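You operate a simulated robot arm through the tools that you are given. There is no shell and no other tool.

You are at the controls of a simulated robot arm. One attempt, no reset.

Task
Stand the jar candle mid-trolley, uncover it, check it on bright and leave it on dim.
Fine: the lid goes beside it on the trolley top. Set down upright: jar candle, candle lid.
Where things are to end (x, y in the base frame): jar candle within 70 mm of [600, -140]; candle lid within 100 mm of [670, -220].

The check looks at the end state, three seconds after you hand in, the way a careful person would. Anything else that was tipped, shoved, dropped, spilled or broken makes it a failure. A push-on lid holds only when it is set on centred and level and pressed home; a screw cap is set on level and turned clockwise until tight.

Robot
A 6-joint arm with a two-finger parallel gripper, fixed in place. Base frame: the origin is on the floor under the middle of its stand, x ahead of it, y to its left, z up; the work surface is at about z = 830. Units: mm, rad, N and s.
With the tool pointing down near the work surface it reaches from about 340 to 760 mm from the base axis. Its first joint turns from -1.152 to 1.152 rad. Payload 2.45 kg.
The TCP is the grasp point between the finger pads, 24 mm short of the fingertips. In the tool frame z runs along the fingers and y along their closing line. The gripper opens to 68 mm. The fingers are 17 mm wide and 10 mm thick; the gripper's body (40 by 70 mm) begins 41 mm behind the TCP.
Orientation is that of the tool frame in the base frame, as a unit quaternion [x, y, z, w]. With the fingers straight down and closing along the base's y, the tool's x points along the base's -x, its y along +y and its z along -z.

Tools
- The arm moves only by the tool apply_moves. Its argument "increments" is a list of rows, each a list of 6 numbers: the shift along the tool's x, y, z in units of 250 mm (1.0 is 250 mm), then the turn, a rotation vector about the tool's x, y, z in units of 90 degrees (1.0 is 90 degrees). In form: [[dx, dy, dz, ax, ay, az], ...]. A call has 1 to 20 rows; each row is the pose to reach, as a shift and turn from the pose commanded when the call began, along the tool's axes at that moment. "grip" is the closure in counts, from 0 (fully open) to 255 (shut), set as the call begins (left out, the last holds). A call with a number of a shift or a turn outside -1 to 1 is refused whole. Rows are played at 5 a second. More than 50 mm and 0.15 rad between two rows, or a gripper value outside its range, and nothing of the call is played. A pose out of reach is approached as far as the arm can. The call stops where the force on the tool passes 70 N (or 10 N more than at its start, if that is more) or the arm is blocked; 0.2 s more then pass. Each finger travels about 108 mm/s and halts on what it meets, pressing with about 28 N; the grip force reading is that of the motor and also rises with nothing between the fingers. The clock runs only during rows and for 0.2 s after the last one: add rows that repeat a pose to give the fingers time. The reply holds the time, the measured pose of the TCP, the force on the tool along the base axes, the opening and the grip force, in the units named above and with some noise, with the torque about the TCP (base axes, N m) and any sound that the robot's microphone picked up, and new pictures: "pictures" is both (left out), scene, wrist or none.
- Cameras (640 x 400 px; columns grow to the right, rows downward): "scene" is fixed at [135.7, 400.8, 1461.9]; the picture's right is [-0.91, -0.41, 0.00], its down [-0.28, 0.63, -0.73] and it looks along [0.30, -0.66, -0.69] (base axes); focal length 332 px, centre (320, 200). "wrist" rides on the gripper at [84, 11, -75] in the tool frame; the picture's right is [-0.13, 0.99, 0.00], its down [-0.60, -0.08, -0.79] and it looks along [-0.79, -0.10, 0.61] (tool axes); focal length 251 px, centre (320, 200). There is no depth. A picture from a camera that has moved, and an enlarged one, comes with that camera's place and axes in the base frame and with its lens. The place of the scene camera against the robot may be out by one fixed shift of up to 18 mm in any direction.
- zoom(camera, box): a new picture of the part [left, top, right, bottom] of that camera's present view, enlarged. No time passes.
- hand_in(): hands the job in; it is judged then, once.

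Nothing tells you positions but the pictures and the camera data. Unless the task says otherwise, let go and move clear before handing in.

The tools are called as a command line: name --pt "numbers of a row" for each row, then --argument value for the rest, lists and objects as JSON in quotes. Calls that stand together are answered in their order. apply_moves: Moves the arm, as the interface text tells. Its arguments: {"type":"object","properties":{"increments":{"type":"array","items":{"type":"array","items":{"type":"number"}}},"grip":{"type":"number"},"pictures":{"type":"string","enum":["both","scene","wrist","none"]}},"required":["increments"]} The other tools are called the same way: zoom (camera, box) takes an enlarged picture of a part of a camera's view; hand_in () hands the job in.

At the start:

```text
clock: 0.0
position: [408.6, -152.4, 1096.6]
tool_rot: [0.0, 1.0, 0.0, 0.0]
wrist_force: [-0.2, 0.6, -0.1]
torque: [0.03, 0.01, 0.0]
grip_width: 68.2
gripper_force: 0.0
```

scene: 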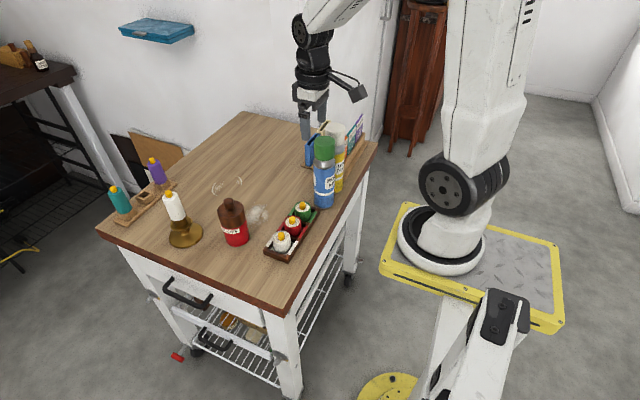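
wrist: 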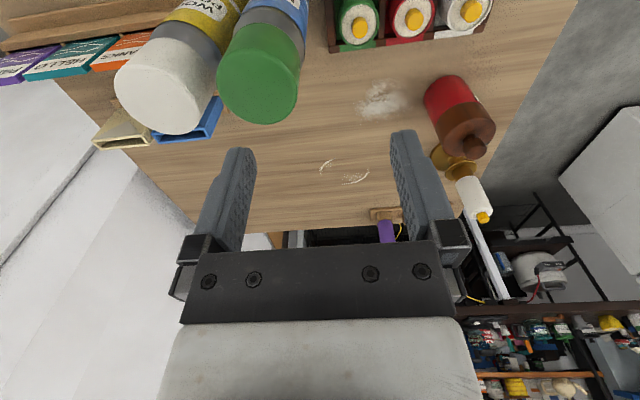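

I see a trolley top with several objects: a red jar with a brown lid (probably the jar candle), a candlestick, a rack of small candles, and tall bottles. I'll zoom in first to identify everything.

zoom --camera "scene" --box '[90, 140, 290, 265]'

zoom --camera "scene" --box '[200, 170, 330, 260]'

zoom --camera "scene" --box '[270, 100, 400, 220]'

zoom --camera "wrist" --box '[300, 0, 560, 200]'

```text
3.20 times, centred on (190, 202) of scene
camera zoom: at [135.7, 400.8, 1461.9], right [-0.91, -0.41, 0.0], down [-0.28, 0.63, -0.73], along [0.3, -0.66, -0.69], focal length 1061 px, centre (736, 192)
```

zoom: 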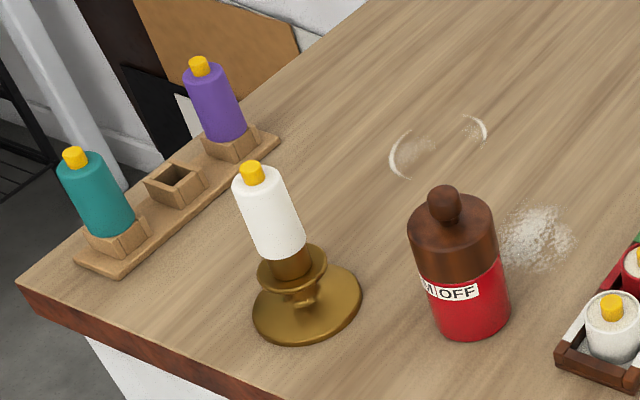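

```text
4.44 times, centred on (265, 215) of scene
camera zoom: at [135.7, 400.8, 1461.9], right [-0.91, -0.41, 0.0], down [-0.28, 0.63, -0.73], along [0.3, -0.66, -0.69], focal length 1474 px, centre (564, 133)
```

zoom: 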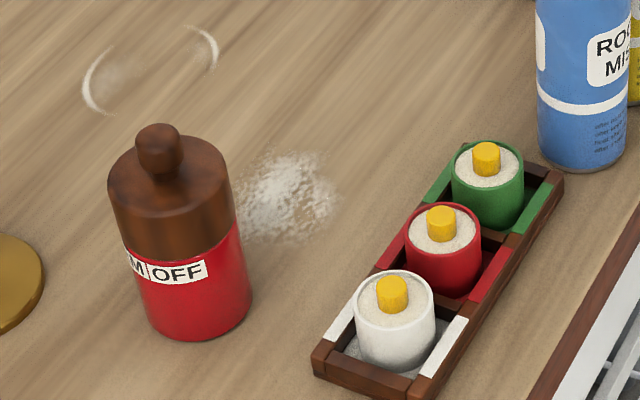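

```text
3.33 times, centred on (335, 160) of scene
camera zoom: at [135.7, 400.8, 1461.9], right [-0.91, -0.41, 0.0], down [-0.28, 0.63, -0.73], along [0.3, -0.66, -0.69], focal length 1106 px, centre (270, 333)
```

zoom: 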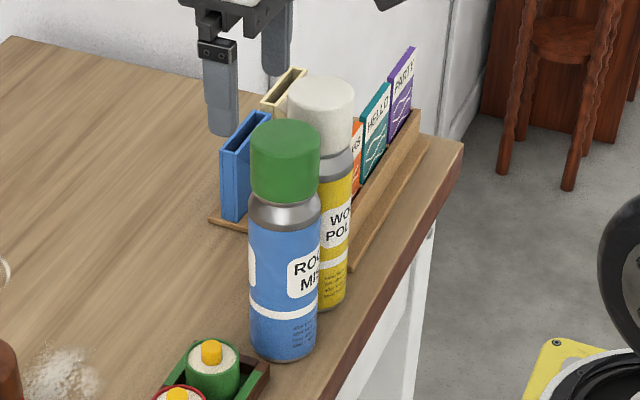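

```text
2.00 times, centred on (430, 100) of wrist
camera zoom: at [324.2, -141.2, 1171.4], right [0.13, 0.99, 0.0], down [0.6, -0.08, 0.79], along [0.79, -0.1, -0.61], focal length 503 px, centre (100, 400)
```

zoom: 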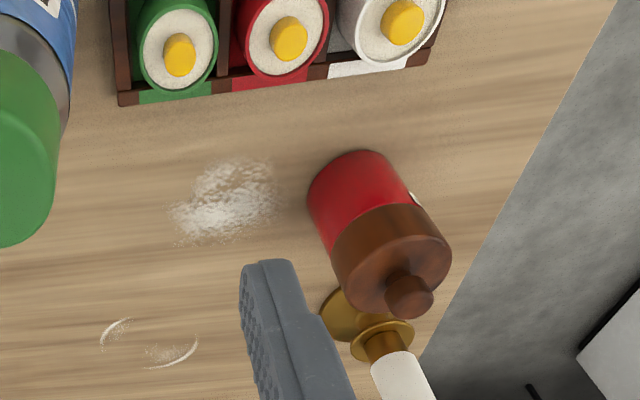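

The red jar with the brown knobbed lid, at about (541, 0), is the jar candle, and its label reads "…M | OFF". I'll move the wrist camera closer to read the label and learn how it switches.

apply_moves --pt "-0.02 0.17 0 0 0 0" --pt "-0.04 0.34 0.0 0 0 0" --pt "-0.06 0.52 0.08 0 0 0" --pt "-0.08 0.69 0.2 0 0 0" --pt "-0.08 0.69 0.34 0 0 0" --pt "-0.08 0.69 0.34 0 0 0" --grip 0

```text
refused: row 4 steps farther than a row can; nothing moved
```

I need smaller steps, so I'll resend the move with each row under 50 mm.

apply_moves --pt "-0.02 0.14 0 0 0 0" --pt "-0.04 0.28 0.0 0 0 0" --pt "-0.05 0.42 0.05 0 0 0" --pt "-0.06 0.56 0.12 0 0 0" --pt "-0.08 0.69 0.2 0 0 0" --pt "-0.08 0.69 0.34 0 0 0" --pt "-0.08 0.69 0.34 0 0 0" --grip 0

```text
clock: 1.6
position: [428.5, 20.2, 1011.2]
tool_rot: [0.0, 1.0, 0.0, 0.001]
wrist_force: [0.1, -0.1, -0.8]
torque: [0.0, -0.01, 0.0]
grip_width: 67.8
gripper_force: 0.0
camera wrist: at [344.3, 32.0, 1086.0], right [0.13, 0.99, 0.0], down [0.6, -0.08, 0.79], along [0.79, -0.1, -0.61], focal length 251 px, centre (320, 200)
```

scene: 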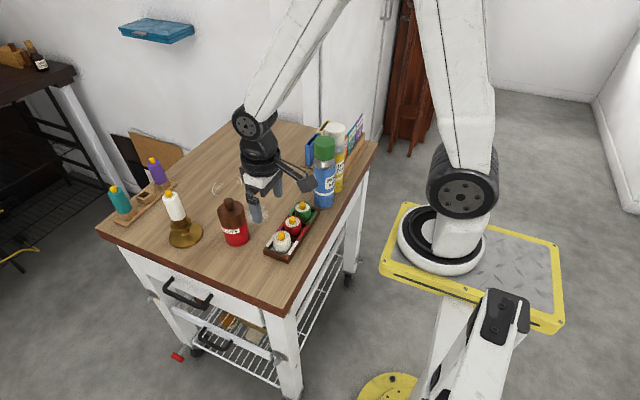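
wrist: 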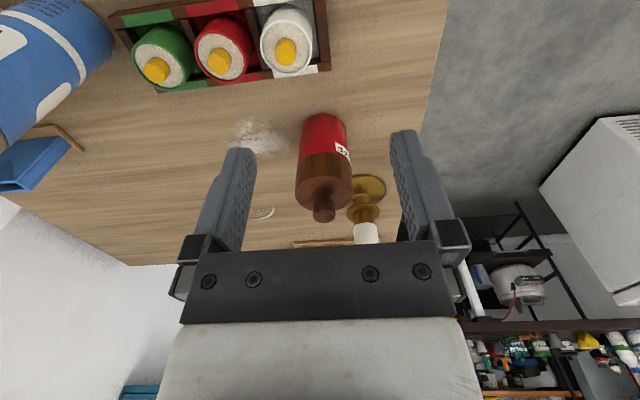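

zoom --camera "wrist" --box '[260, 90, 400, 240]'

zoom --camera "scene" --box '[205, 180, 265, 255]'

```text
2.67 times, centred on (330, 165) of wrist
camera zoom: at [344.3, 32.0, 1086.0], right [0.13, 0.99, 0.0], down [0.6, -0.08, 0.79], along [0.79, -0.1, -0.61], focal length 670 px, centre (293, 293)
```

zoom: 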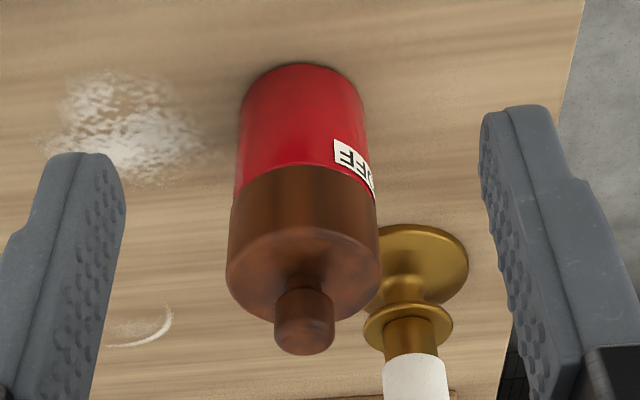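

```text
5.33 times, centred on (235, 218) of scene
camera zoom: at [135.7, 400.8, 1461.9], right [-0.91, -0.41, 0.0], down [-0.28, 0.63, -0.73], along [0.3, -0.66, -0.69], focal length 1769 px, centre (773, 107)
```

zoom: 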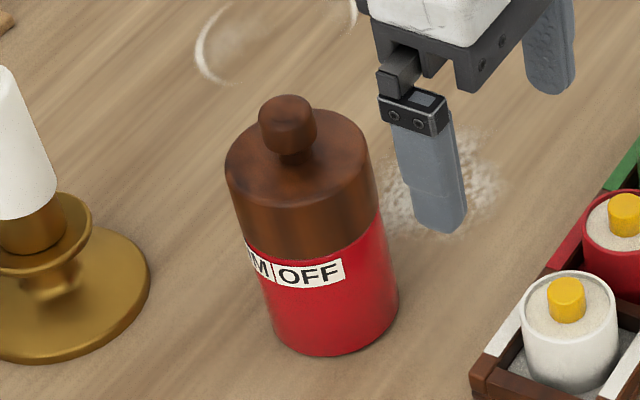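

The jar axis reads as about (543, 11) from the wrist camera, with the lid at roughly z 896–925 and the knob up to about 953. I'll swing the wrist camera round to the +y side to read the rest of the label.

apply_moves --pt "-0.02 0.04 0 0 0 0.083" --pt "-0.04 0.08 0 0 0 0.166" --pt "-0.06 0.12 0 0 0 0.25" --pt "-0.08 0.16 0 0 0 0.333" --pt "-0.1 0.2 0 0 0 0.416" --pt "-0.12 0.24 0 0 0 0.5" --pt "-0.14 0.28 0 0 0 0.583" --pt "-0.166 0.32 0 0 0 0.667" --pt "-0.166 0.32 0 0 0 0.667" --grip 0

```text
clock: 3.6
position: [470.3, 100.9, 1011.9]
tool_rot: [0.501, 0.865, 0.0, 0.0]
wrist_force: [-0.2, 0.3, -0.5]
torque: [-0.03, 0.01, -0.01]
grip_width: 67.9
gripper_force: 0.0
camera wrist: at [437.6, 179.0, 1086.2], right [0.92, 0.38, 0.0], down [0.23, -0.56, 0.79], along [0.3, -0.73, -0.61], focal length 251 px, centre (320, 200)
```

scene: 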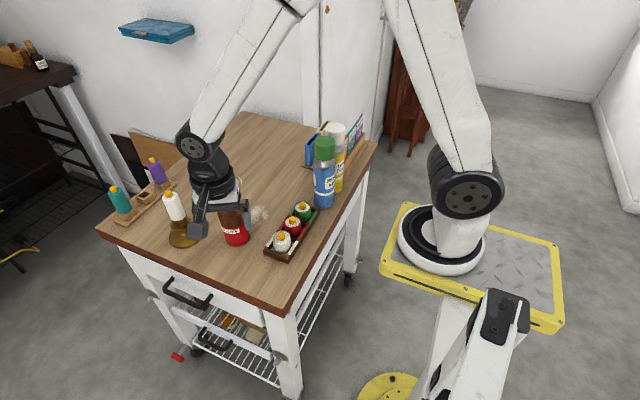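
wrist: 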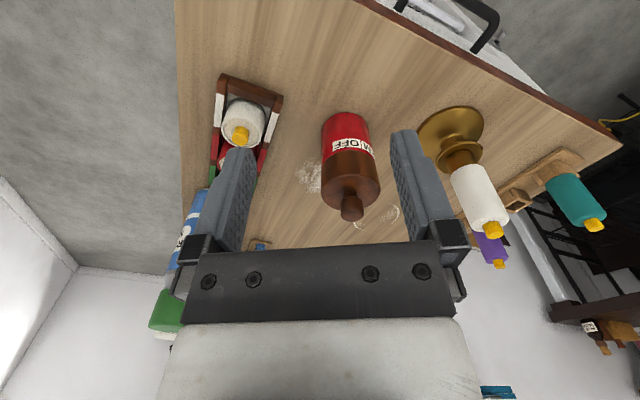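

zoom --camera "wrist" --box '[300, 95, 400, 230]'

```text
2.96 times, centred on (350, 162) of wrist
camera zoom: at [437.6, 179.0, 1086.2], right [0.92, 0.38, 0.0], down [0.23, -0.56, 0.79], along [0.3, -0.73, -0.61], focal length 745 px, centre (231, 311)
```

zoom: 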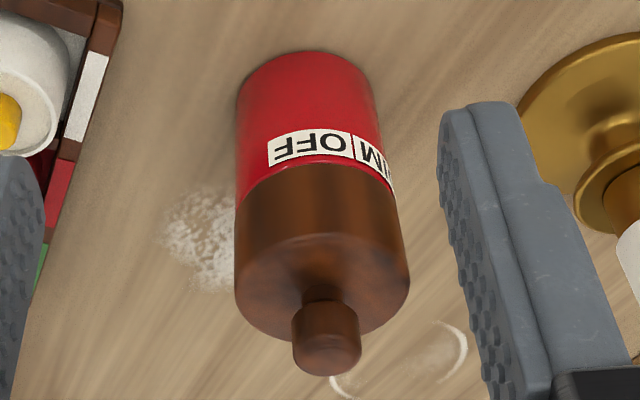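

The label shows "…DIM | OFF" and continues further round. I'll swing a bit more to read the rest.

apply_moves --pt "-0.028 0.054 -0.02 0 0 0.0926" --pt "-0.056 0.108 -0.02 0 0 0.185" --pt "-0.084 0.162 -0.02 0 0 0.278" --pt "-0.112 0.215 -0.02 0 0 0.37" --pt "-0.14 0.27 -0.02 0 0 0.463" --pt "-0.168 0.323 -0.02 0 0 0.556" --pt "-0.168 0.323 -0.02 0 0 0.556" --grip 0

```text
clock: 5.2
position: [560.2, 103.9, 1017.2]
tool_rot: [0.82, 0.573, -0.001, 0.0]
wrist_force: [-1.6, -0.2, 0.2]
torque: [0.01, -0.02, 0.0]
grip_width: 67.9
gripper_force: 0.2
camera wrist: at [600.2, 179.6, 1091.5], right [0.89, -0.46, 0.0], down [-0.28, -0.54, 0.79], along [-0.37, -0.7, -0.61], focal length 251 px, centre (320, 200)
```

scene: 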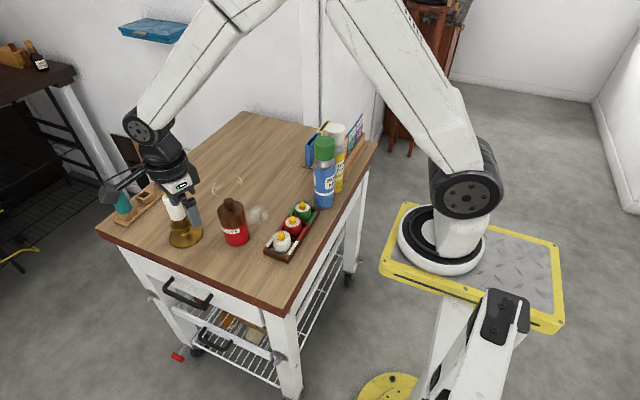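
wrist: 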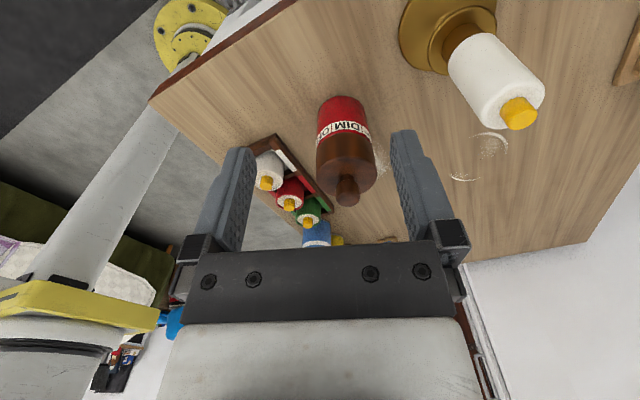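

zoom --camera "wrist" --box '[290, 80, 400, 220]'

zoom --camera "wrist" --box '[390, 0, 640, 200]'

```text
2.86 times, centred on (345, 150) of wrist
camera zoom: at [600.2, 179.6, 1091.5], right [0.89, -0.46, 0.0], down [-0.28, -0.54, 0.79], along [-0.37, -0.7, -0.61], focal length 718 px, centre (249, 343)
```

zoom: 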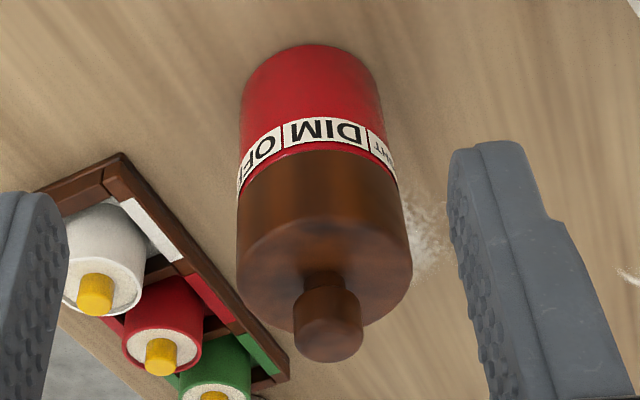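

```text
2.00 times, centred on (515, 100) of wrist
camera zoom: at [600.2, 179.6, 1091.5], right [0.89, -0.46, 0.0], down [-0.28, -0.54, 0.79], along [-0.37, -0.7, -0.61], focal length 503 px, centre (-70, 400)
```

zoom: 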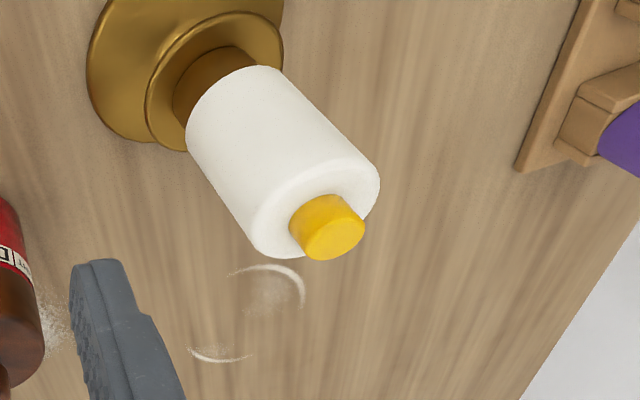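

The label reads "BRIGHT | DIM | OFF", and the control is probably under the lid. I'll turn the tool back and line up above the lid knob at about (541, 10).

apply_moves --pt "-0.05 0.007 -0.05 0 0 -0.083" --pt "-0.1 0.014 -0.051 0 0 -0.167" --pt "-0.15 0.021 -0.051 0 0 -0.25" --pt "-0.2 0.028 -0.051 0 0 -0.333" --pt "-0.25 0.035 -0.051 0 0 -0.417" --pt "-0.3 0.042 -0.051 0 0 -0.5" --pt "-0.35 0.049 -0.051 0 0 -0.583" --pt "-0.379 0.056 -0.051 0 0 -0.667" --pt "-0.379 0.056 -0.051 0 0 -0.667" --grip 0 --pictures "wrist"

```text
clock: 7.2
position: [541.7, 10.4, 1029.0]
tool_rot: [0.421, 0.907, 0.0, 0.001]
wrist_force: [0.9, -0.2, 0.4]
torque: [0.01, 0.0, 0.0]
grip_width: 67.8
gripper_force: 0.0
camera wrist: at [495.7, 81.6, 1104.6], right [0.84, 0.54, 0.0], down [0.33, -0.51, 0.79], along [0.43, -0.67, -0.61], focal length 251 px, centre (320, 200)
```

wrist: 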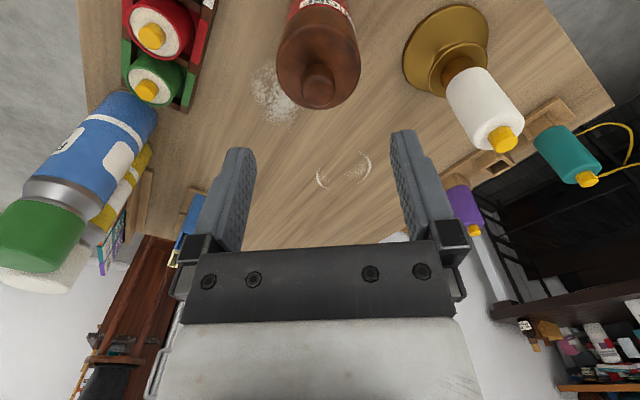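

The tool is above the jar with about 50° of yaw left. I'll rotate back to straight.

apply_moves --pt "0 0 0 0 0 -0.0926" --pt "0 0 0 0 0 -0.185" --pt "0 0 0 0 0 -0.278" --pt "0 0 0 0 0 -0.37" --pt "0 0 0 0 0 -0.463" --pt "0 0 0 0 0 -0.555" --pt "0 0 0 0 0 -0.555" --grip 0 --pictures "wrist"

```text
clock: 8.8
position: [541.4, 10.5, 1029.9]
tool_rot: [0.0, 1.0, -0.001, 0.001]
wrist_force: [0.7, -0.1, -0.1]
torque: [-0.01, -0.01, 0.02]
grip_width: 67.9
gripper_force: 0.1
camera wrist: at [457.4, 21.3, 1104.4], right [0.13, 0.99, 0.0], down [0.6, -0.08, 0.79], along [0.79, -0.1, -0.61], focal length 251 px, centre (320, 200)
```

wrist: 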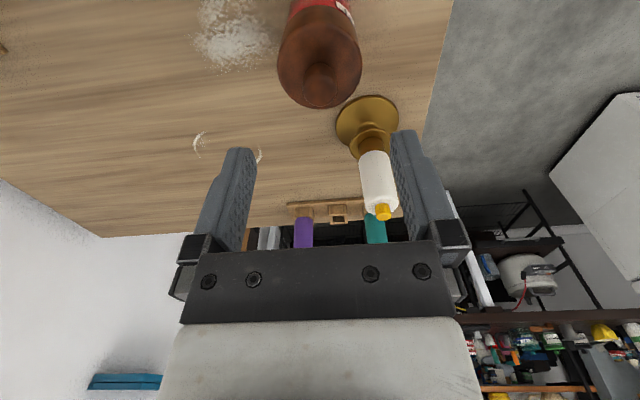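

I'm directly above the knob. I'll descend part way and check alignment.

apply_moves --pt "0 0 0.08 0 0 0" --pt "0 0 0.16 0 0 0" --pt "0 0 0.24 0 0 0" --pt "0 0 0.24 0 0 0" --grip 0

```text
clock: 9.8
position: [541.1, 9.4, 968.3]
tool_rot: [0.001, 1.0, 0.0, 0.0]
wrist_force: [0.4, 0.1, -0.1]
torque: [0.01, 0.0, 0.01]
grip_width: 68.0
gripper_force: 0.1
camera wrist: at [457.5, 21.4, 1043.9], right [0.13, 0.99, 0.0], down [0.6, -0.08, 0.79], along [0.79, -0.1, -0.61], focal length 251 px, centre (320, 200)
```

scene: 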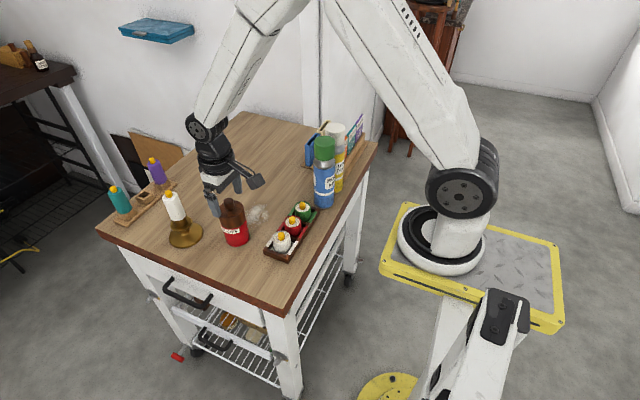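
wrist: 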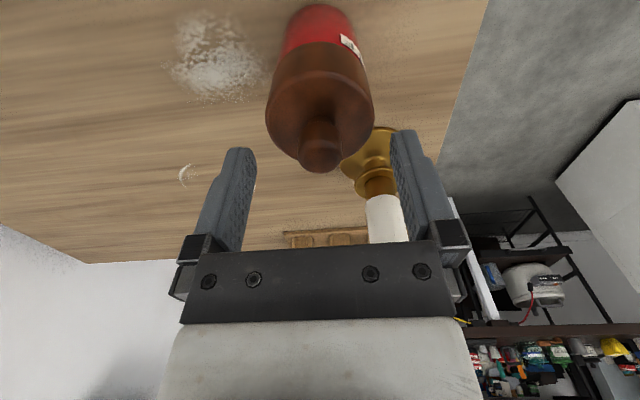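

The knob top is at about z 951, centred between the fingers. I'll lower so the fingertips sit just above the lid's shoulder, then close on the knob.

apply_moves --pt "-0.004 0 0.03 0 0 0" --pt "-0.004 0.002 0.058 0 0 0" --pt "-0.004 0.002 0.058 0 0 0" --grip 0 --pictures "wrist"

```text
clock: 10.6
position: [543.3, 10.6, 954.3]
tool_rot: [0.001, 1.0, 0.0, 0.0]
wrist_force: [1.6, -0.2, 0.5]
torque: [-0.02, 0.0, 0.01]
grip_width: 68.0
gripper_force: 0.0
camera wrist: at [458.5, 22.1, 1029.6], right [0.13, 0.99, 0.0], down [0.6, -0.08, 0.79], along [0.79, -0.1, -0.61], focal length 251 px, centre (320, 200)
```

wrist: 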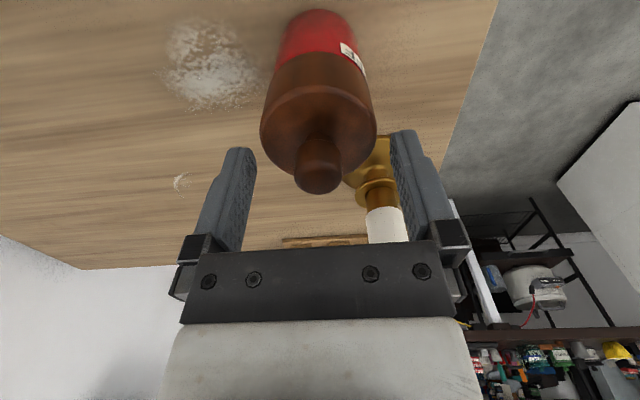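

The knob sits right at the grasp point. Now I'll close on it.

apply_moves --pt "0 0 0 0 0 0" --pt "0 0 0 0 0 0" --pt "0 0 0 0 0 0" --pt "0 0 0 0 0 0" --grip 255 --pictures "wrist"

```text
clock: 11.6
position: [542.7, 10.4, 955.5]
tool_rot: [0.001, 1.0, 0.0, 0.003]
wrist_force: [2.2, -0.6, 14.7]
torque: [0.21, -0.45, 0.01]
grip_width: 20.4
gripper_force: 27.5
camera wrist: at [459.2, 21.9, 1030.3], right [0.13, 0.99, 0.0], down [0.6, -0.08, 0.8], along [0.79, -0.1, -0.61], focal length 251 px, centre (320, 200)
```

wrist: 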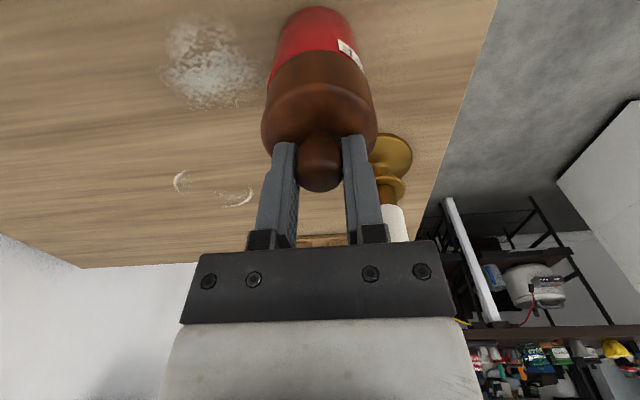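

The knob is gripped at 20 mm wide. I'll lift slowly and watch whether the lid comes off or the jar comes along.

apply_moves --pt "0 0 -0.015 0 0 0" --pt "0 0 -0.03 0 0 0" --pt "0 0 -0.045 0 0 0" --pt "0 0 -0.06 0 0 0" --pt "0 0 -0.06 0 0 0" --grip 255

```text
clock: 12.8
position: [542.8, 11.0, 968.0]
tool_rot: [0.001, 1.0, 0.0, 0.0]
wrist_force: [-0.7, -0.1, -1.3]
torque: [0.01, 0.01, 0.0]
grip_width: 20.6
gripper_force: 27.7
camera wrist: at [458.7, 21.9, 1044.6], right [0.13, 0.99, 0.0], down [0.6, -0.08, 0.79], along [0.79, -0.1, -0.61], focal length 251 px, centre (320, 200)
```

scene: 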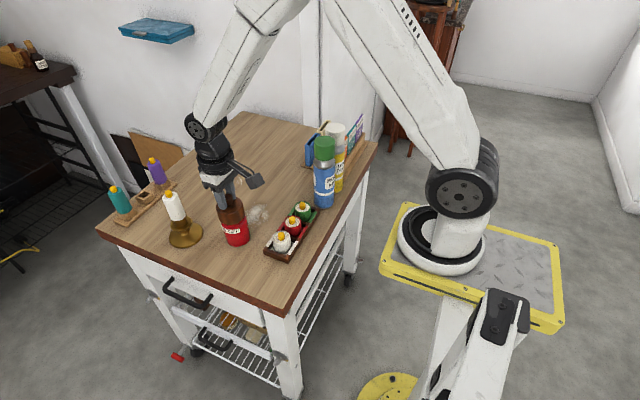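
wrist: 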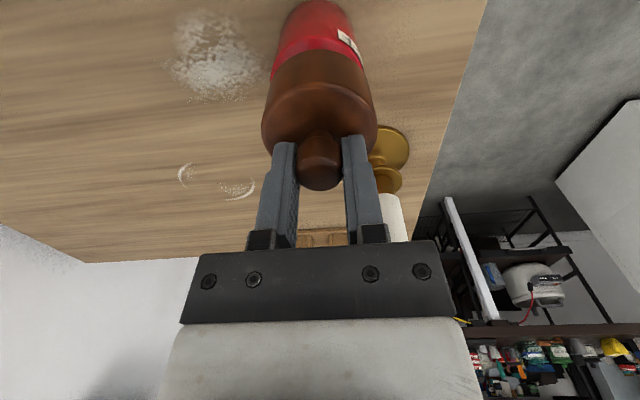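

The gap between the lid edge and the label has grown, so the lid is coming off freely. I'll keep lifting.

apply_moves --pt "0 0 -0.06 0 0 0" --pt "0 0 -0.13 0 0 0" --pt "0 0 -0.21 0 0 0" --pt "0 0 -0.3 0 0 0" --pt "0 0 -0.3 0 0 0" --grip 255

```text
clock: 14.0
position: [541.7, 9.5, 1044.8]
tool_rot: [0.002, 1.0, 0.0, 0.0]
wrist_force: [0.5, -0.2, -0.3]
torque: [0.0, -0.02, -0.01]
grip_width: 20.7
gripper_force: 28.0
camera wrist: at [458.7, 21.8, 1120.0], right [0.13, 0.99, 0.0], down [0.6, -0.08, 0.79], along [0.79, -0.1, -0.61], focal length 251 px, centre (320, 200)
```

scene: 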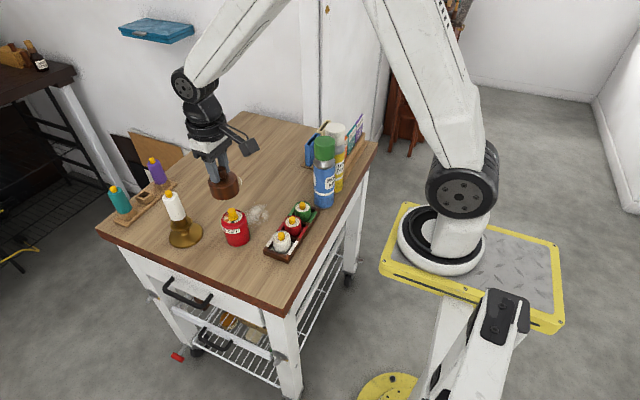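
wrist: 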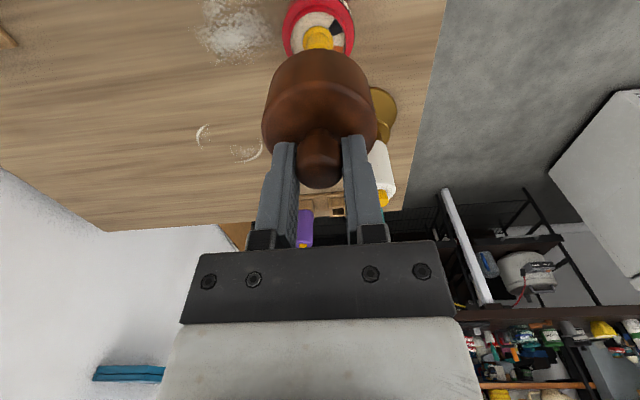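

zoom --camera "scene" --box '[210, 195, 262, 255]'

zoom --camera "wrist" --box '[270, 0, 370, 70]'

```text
6.67 times, centred on (236, 225) of scene
camera zoom: at [135.7, 400.8, 1461.9], right [-0.91, -0.41, 0.0], down [-0.28, 0.63, -0.73], along [0.3, -0.66, -0.69], focal length 2211 px, centre (880, 33)
```

zoom: 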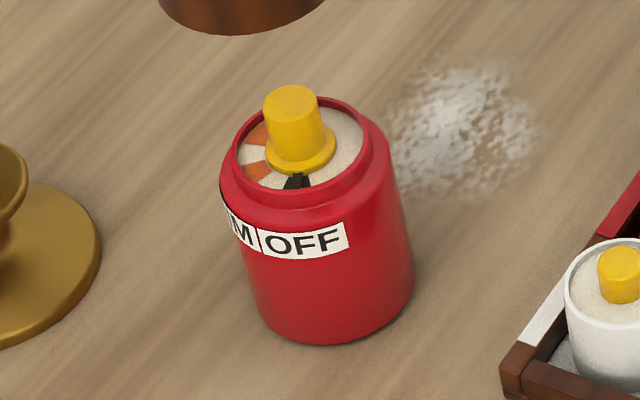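

```text
5.71 times, centred on (320, 35) of wrist
camera zoom: at [458.7, 21.8, 1120.0], right [0.13, 0.99, 0.0], down [0.6, -0.08, 0.79], along [0.79, -0.1, -0.61], focal length 1437 px, centre (320, 1143)
```

zoom: 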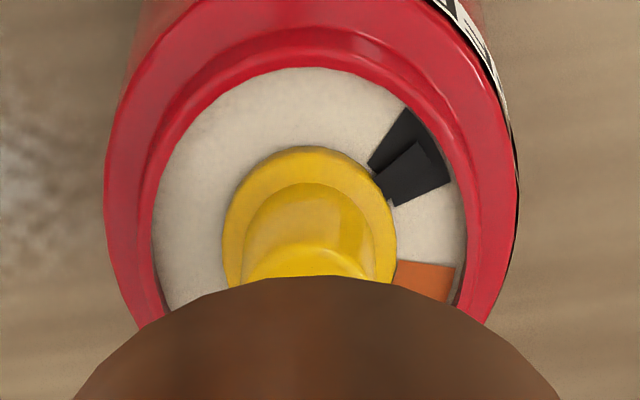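

Under the lid there's a yellow flame knob with a black pointer at OFF and two orange marks, so it's a rotary switch. First I'll carry the lid to about (680, -230).

apply_moves --pt "-0.05 -0.08 0 0 0 0" --pt "-0.11 -0.19 0 0 0 0" --pt "-0.18 -0.31 0 0 0 0" --pt "-0.25 -0.43 0 0 0 0" --pt "-0.32 -0.55 0 0 0 0" --pt "-0.39 -0.67 0 0 0 0" --pt "-0.45 -0.78 0 0 0 0" --pt "-0.51 -0.88 0 0 0 0" --pt "-0.55 -0.95 0 0 0 0" --pt "-0.55 -0.95 0 0 0 0" --grip 255

```text
clock: 16.2
position: [679.4, -226.9, 1044.4]
tool_rot: [0.001, 1.0, 0.0, 0.0]
wrist_force: [0.6, -0.4, -1.0]
torque: [0.01, -0.02, -0.05]
grip_width: 20.6
gripper_force: 27.9
camera wrist: at [595.6, -216.1, 1119.6], right [0.13, 0.99, 0.0], down [0.6, -0.08, 0.79], along [0.79, -0.1, -0.61], focal length 251 px, centre (320, 200)
```

scene: 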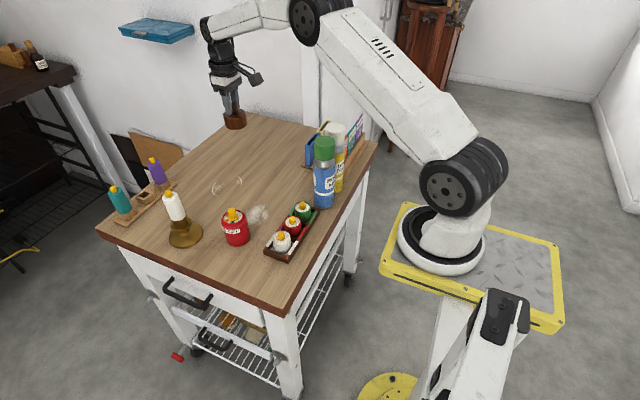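
wrist: 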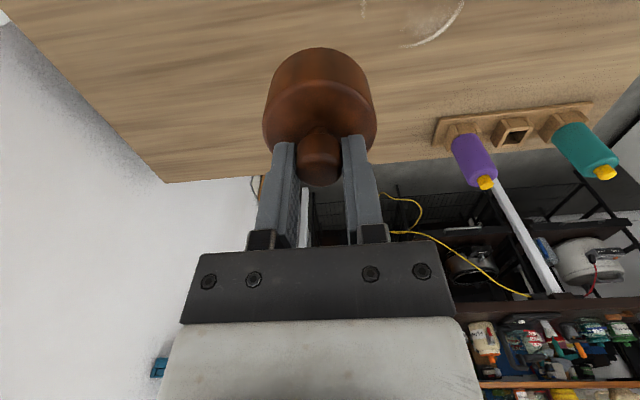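

The lid hangs over open tabletop at about (679, -227). I'll lower it to just above the surface.

apply_moves --pt "0 0 0.1 0 0 0" --pt "0 0 0.22 0 0 0" --pt "0 0 0.34 0 0 0" --pt "0 0 0.45 0 0 0" --pt "0 0 0.53 0 0 0" --pt "0 0 0.58 0 0 0" --pt "0 0 0.58 0 0 0" --grip 255

```text
clock: 17.8
position: [679.4, -228.5, 898.9]
tool_rot: [0.001, 1.0, 0.0, 0.0]
wrist_force: [-0.2, -0.1, -0.3]
torque: [-0.01, 0.01, -0.02]
grip_width: 20.4
gripper_force: 27.8
camera wrist: at [595.4, -216.1, 974.4], right [0.13, 0.99, 0.0], down [0.6, -0.08, 0.79], along [0.79, -0.1, -0.61], focal length 251 px, centre (320, 200)
```

scene: 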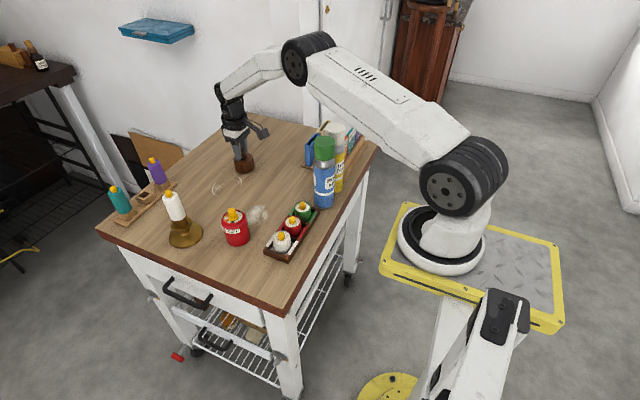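
wrist: 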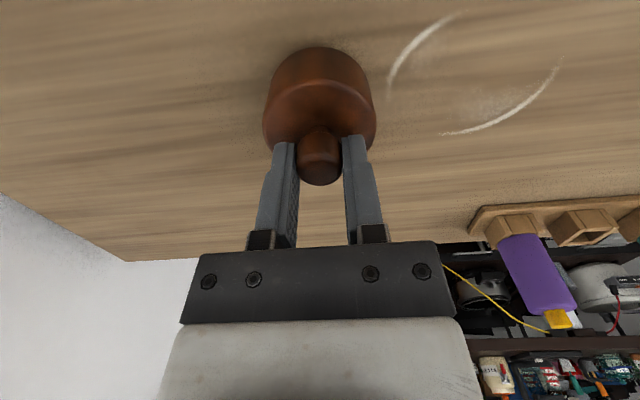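

About 10 mm remain. I'll lower in fine steps and watch the contact force.

apply_moves --pt "0 0 0.008 0 0 0" --pt "0 0 0.016 0 0 0" --pt "0 0 0.024 0 0 0" --pt "0 0 0.028 0 0 0" --pt "0 0 0.028 0 0 0" --grip 255 --pictures "wrist"

```text
clock: 19.0
position: [678.9, -227.4, 893.0]
tool_rot: [0.001, 1.0, 0.0, 0.002]
wrist_force: [-1.8, 1.2, 5.2]
torque: [0.1, -0.04, 0.03]
grip_width: 20.6
gripper_force: 27.9
camera wrist: at [595.3, -215.8, 968.3], right [0.13, 0.99, 0.0], down [0.6, -0.08, 0.79], along [0.79, -0.1, -0.61], focal length 251 px, centre (320, 200)
```

wrist: 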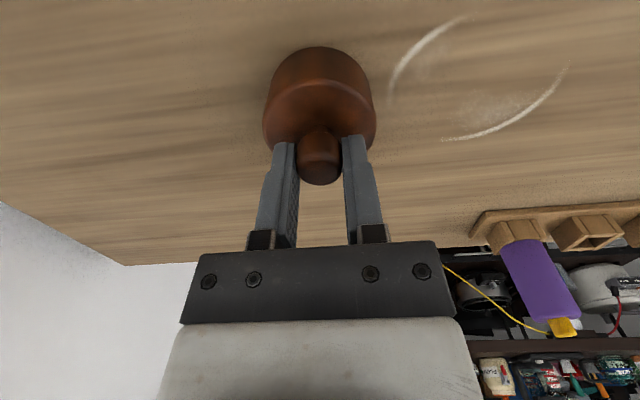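

The force shows contact with the trolley top. I'll nudge 1 mm more and then open the fingers.

apply_moves --pt "0 0 0.004 0 0 0" --pt "0 0 0.004 0 0 0" --grip 255 --pictures "none"

```text
clock: 19.6
position: [679.5, -228.4, 892.4]
tool_rot: [0.001, 1.0, -0.001, 0.001]
wrist_force: [-5.5, 0.4, 16.9]
torque: [0.23, -0.03, 0.02]
grip_width: 20.5
gripper_force: 28.1
```

The lid is firmly on the surface at about 17 N. Releasing it now.

apply_moves --pt "0 0 0 0 0 0" --pt "0 0 0 0 0 0" --pt "0 0 0 0 0 0" --grip 0 --pictures "wrist"

```text
clock: 20.4
position: [679.3, -227.9, 892.0]
tool_rot: [0.001, 1.0, 0.001, -0.001]
wrist_force: [1.0, 0.0, 0.7]
torque: [-0.01, -0.01, 0.02]
grip_width: 67.9
gripper_force: 0.1
camera wrist: at [595.0, -215.6, 966.4], right [0.13, 0.99, 0.0], down [0.6, -0.08, 0.79], along [0.79, -0.1, -0.61], focal length 251 px, centre (320, 200)
```

wrist: 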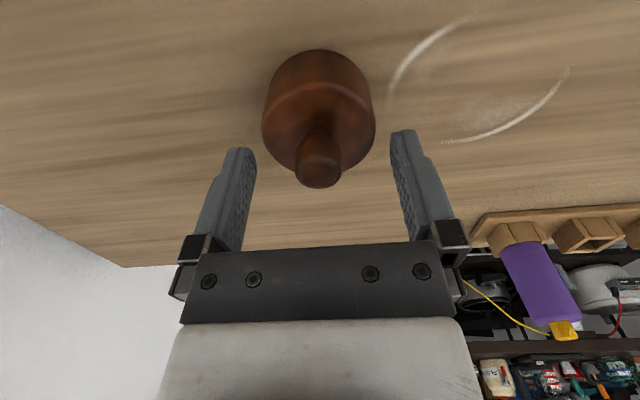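

The lid stands upright on the trolley. I'll rise straight up and return over the jar for a close look at the switch.

apply_moves --pt "0 0 -0.12 0 0 0" --pt "0 0 -0.28 0 0 0" --pt "0 0 -0.44 0 0 0" --pt "0 0 -0.6 0 0 0" --pt "0.1 0.12 -0.6 0 0 0" --pt "0.2 0.25 -0.6 0 0 0" --pt "0.3 0.38 -0.6 0 0 0" --pt "0.4 0.51 -0.6 0 0 0" --pt "0.5 0.64 -0.6 0 0 0" --pt "0.6 0.77 -0.6 0 0 0" --pt "0.7 0.89 -0.58 0 0 0" --pt "0.79 0.97 -0.55 0 0 0" --pt "0.79 0.97 -0.55 0 0 0" --grip 0

```text
clock: 23.2
position: [481.6, 15.4, 1029.0]
tool_rot: [0.001, 1.0, 0.0, 0.0]
wrist_force: [0.1, 0.8, 0.3]
torque: [-0.05, 0.0, 0.02]
grip_width: 68.0
gripper_force: 0.0
camera wrist: at [397.8, 27.2, 1104.2], right [0.13, 0.99, 0.0], down [0.6, -0.08, 0.79], along [0.79, -0.1, -0.61], focal length 251 px, centre (320, 200)
```

scene: 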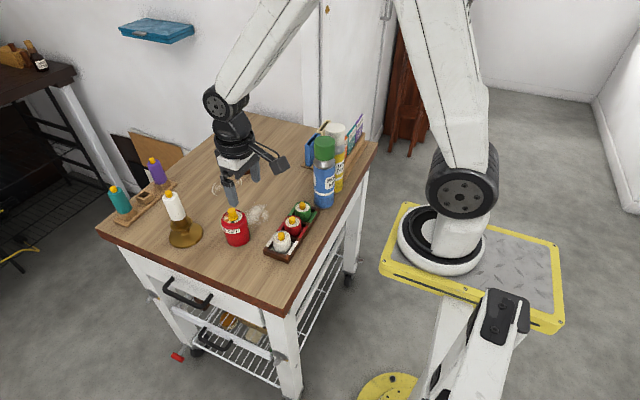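
wrist: 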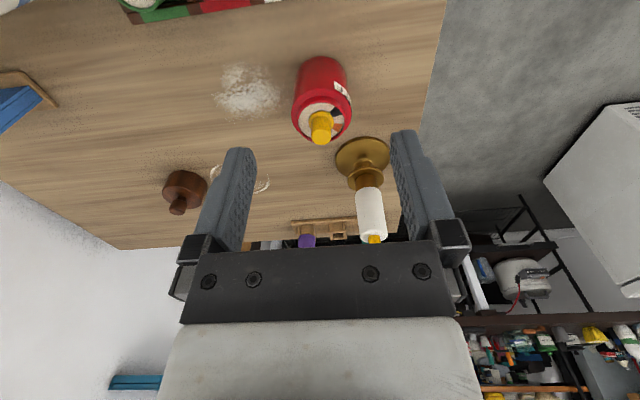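

zoom --camera "wrist" --box '[270, 45, 380, 155]'

zoom --camera "scene" --box '[210, 195, 262, 255]'

```text
3.64 times, centred on (325, 100) of wrist
camera zoom: at [397.8, 27.2, 1104.2], right [0.13, 0.99, 0.0], down [0.6, -0.08, 0.79], along [0.79, -0.1, -0.61], focal length 914 px, centre (302, 564)
```

zoom: 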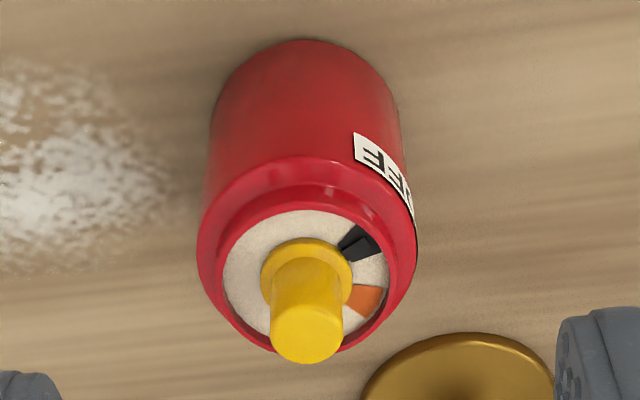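

```text
6.67 times, centred on (236, 225) of scene
camera zoom: at [135.7, 400.8, 1461.9], right [-0.91, -0.41, 0.0], down [-0.28, 0.63, -0.73], along [0.3, -0.66, -0.69], focal length 2211 px, centre (880, 33)
```

zoom: 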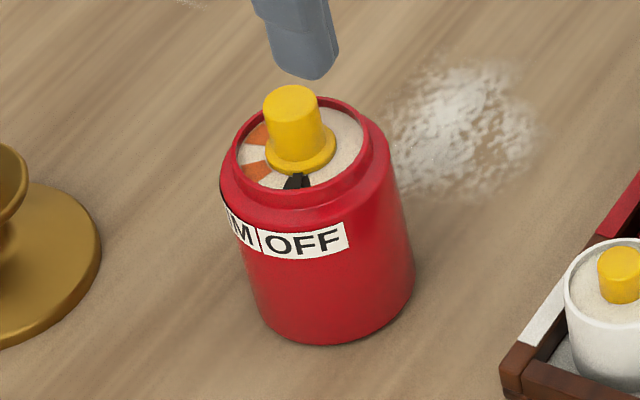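

The pointer is at OFF at about 122°. The DIM mark is near 62° and BRIGHT near 2°, so OFF→DIM→BRIGHT is clockwise from above in 60° steps. First I'll move above the jar and descend to grip its body.

apply_moves --pt "-0.08 -0.01 0 0 0 0" --pt "-0.16 -0.015 0 0 0 0" --pt "-0.24 -0.018 0 0 0 0" --pt "-0.24 -0.018 0.12 0 0 0" --pt "-0.24 -0.018 0.26 0 0 0" --pt "-0.24 -0.018 0.38 0 0 0" --pt "-0.24 -0.018 0.38 0 0 0" --grip 0

```text
clock: 24.8
position: [542.0, 10.0, 934.8]
tool_rot: [0.001, 1.0, 0.0, -0.001]
wrist_force: [0.5, 0.0, 0.1]
torque: [0.01, -0.01, -0.02]
grip_width: 68.0
gripper_force: 0.0
camera wrist: at [457.7, 20.8, 1009.1], right [0.13, 0.99, 0.0], down [0.6, -0.08, 0.79], along [0.79, -0.1, -0.61], focal length 251 px, centre (320, 200)
```

scene: 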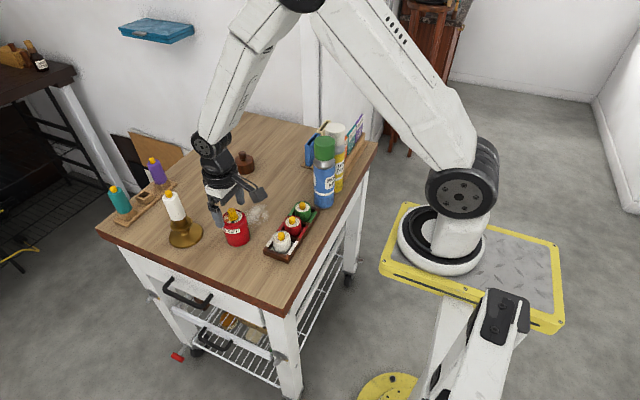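
wrist: 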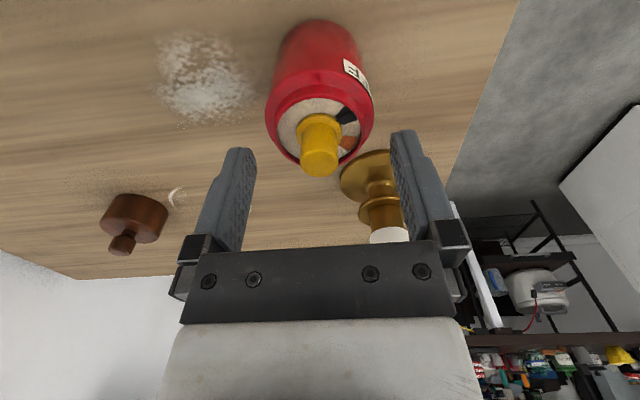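

zoom --camera "wrist" --box '[230, 10, 410, 190]'

```text
2.22 times, centred on (320, 100) of wrist
camera zoom: at [457.7, 20.8, 1009.1], right [0.13, 0.99, 0.0], down [0.6, -0.08, 0.79], along [0.79, -0.1, -0.61], focal length 559 px, centre (320, 422)
```

zoom: 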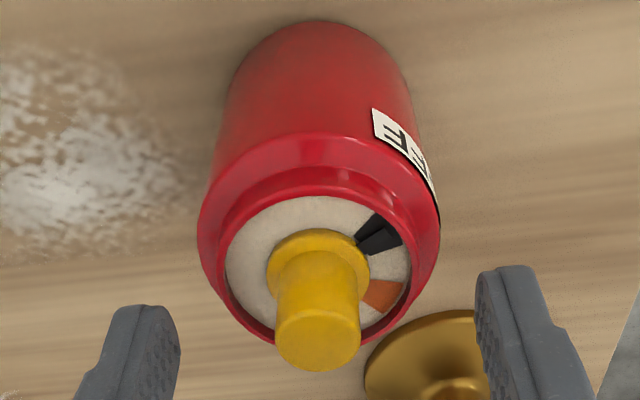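

The jar is centred under the gripper: axis at about (542, 10), body about 58 mm wide. I'll go down around it to TCP z of about 886, keeping the palm clear of the flame knob.

apply_moves --pt "0 0.001 0.04 0 0 0" --pt "0 0.001 0.08 0 0 0" --pt "0 0.001 0.12 0 0 0" --pt "0 0.001 0.16 0 0 0" --pt "0 0.001 0.188 0 0 0" --pt "0 0.001 0.188 0 0 0" --grip 0

```text
clock: 26.2
position: [541.3, 11.6, 886.7]
tool_rot: [0.001, 1.0, 0.0, 0.001]
wrist_force: [0.1, 0.1, -0.7]
torque: [0.0, 0.0, 0.0]
grip_width: 68.0
gripper_force: 0.1
camera wrist: at [458.6, 22.8, 961.5], right [0.13, 0.99, 0.0], down [0.6, -0.08, 0.79], along [0.79, -0.1, -0.61], focal length 251 px, centre (320, 200)
```

scene: 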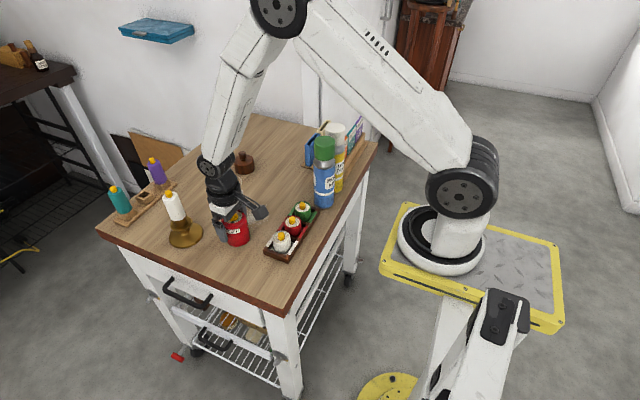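
wrist: 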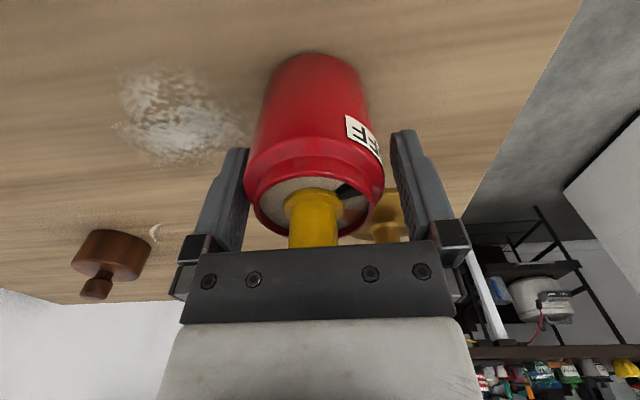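

The fingers straddle the jar body with no contact. Now I'll close gently.

apply_moves --pt "0 0 0 0 0 0" --pt "0 0 0 0 0 0" --pt "0 0 0 0 0 0" --grip 255 --pictures "wrist"

```text
clock: 27.0
position: [542.9, 11.1, 887.3]
tool_rot: [0.001, 1.0, 0.001, 0.0]
wrist_force: [1.0, -1.1, -0.7]
torque: [-0.04, -0.06, -0.01]
grip_width: 57.8
gripper_force: 28.3
camera wrist: at [458.6, 22.7, 961.7], right [0.13, 0.99, 0.0], down [0.6, -0.08, 0.79], along [0.79, -0.1, -0.61], focal length 251 px, centre (320, 200)
```

wrist: 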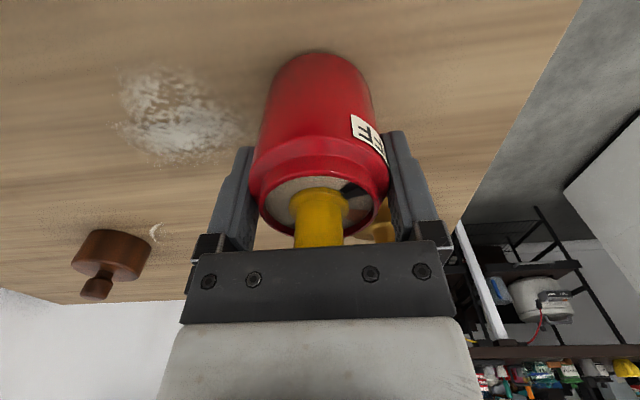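

The jar is held at 57.8 mm. I'll lift it straight up by about 40 mm.

apply_moves --pt "0 0 -0.02 0 0 0" --pt "0 0 -0.06 0 0 0" --pt "0 0 -0.12 0 0 0" --pt "0 0 -0.18 0 0 0" --pt "0 0 -0.18 0 0 0" --grip 255

```text
clock: 28.2
position: [542.0, 11.5, 932.7]
tool_rot: [0.001, 1.0, 0.0, 0.0]
wrist_force: [0.1, 0.7, -4.7]
torque: [0.02, -0.02, -0.01]
grip_width: 57.6
gripper_force: 28.4
camera wrist: at [458.2, 23.1, 1006.9], right [0.13, 0.99, 0.0], down [0.6, -0.08, 0.79], along [0.79, -0.1, -0.61], focal length 251 px, centre (320, 200)
```

scene: 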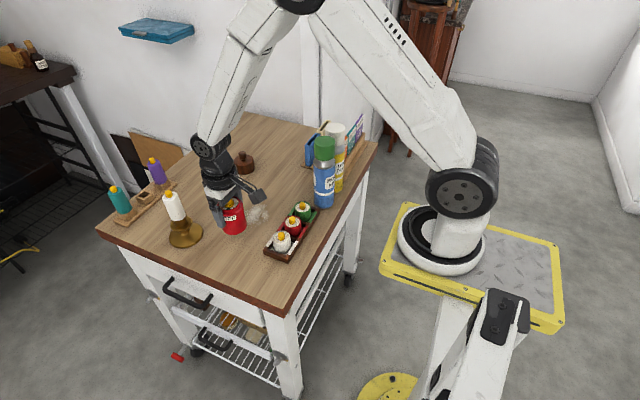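
wrist: 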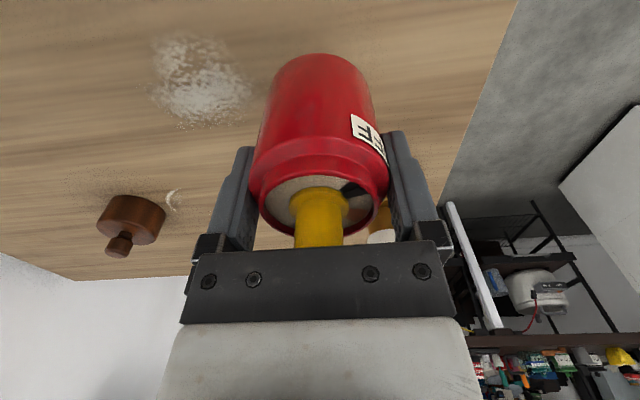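

The jar is up and level, weighing about 4.5 N. I'll carry it to (598, -138).

apply_moves --pt "-0.02 -0.05 0 0 0 0" --pt "-0.06 -0.15 0 0 0 0" --pt "-0.1 -0.27 0 0 0 0" --pt "-0.145 -0.39 0 0 0 0" --pt "-0.19 -0.5 0 0 0 0" --pt "-0.215 -0.57 0 0 0 0" --pt "-0.224 -0.598 0 0 0 0" --pt "-0.224 -0.598 0 0 0 0" --grip 255

```text
clock: 30.0
position: [597.9, -138.7, 931.5]
tool_rot: [0.001, 1.0, 0.0, 0.0]
wrist_force: [-0.4, 1.0, -4.7]
torque: [0.04, -0.04, -0.02]
grip_width: 57.5
gripper_force: 28.3
camera wrist: at [514.0, -127.4, 1007.0], right [0.13, 0.99, 0.0], down [0.6, -0.08, 0.79], along [0.79, -0.1, -0.61], focal length 251 px, centre (320, 200)
```

scene: 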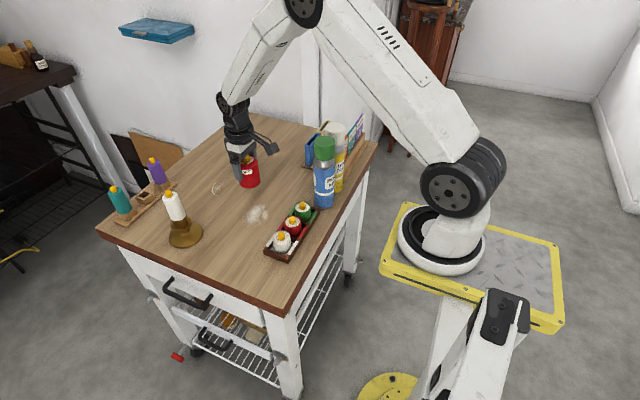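
wrist: 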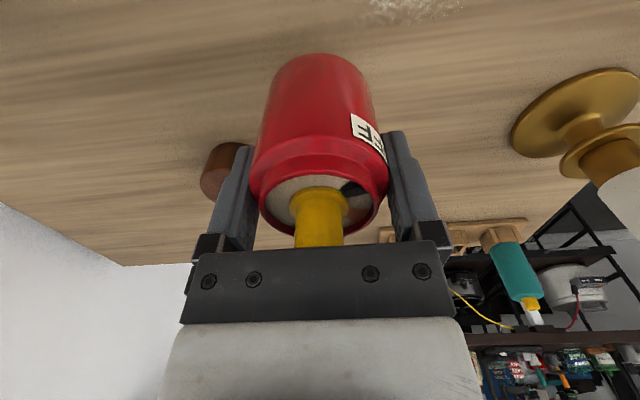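

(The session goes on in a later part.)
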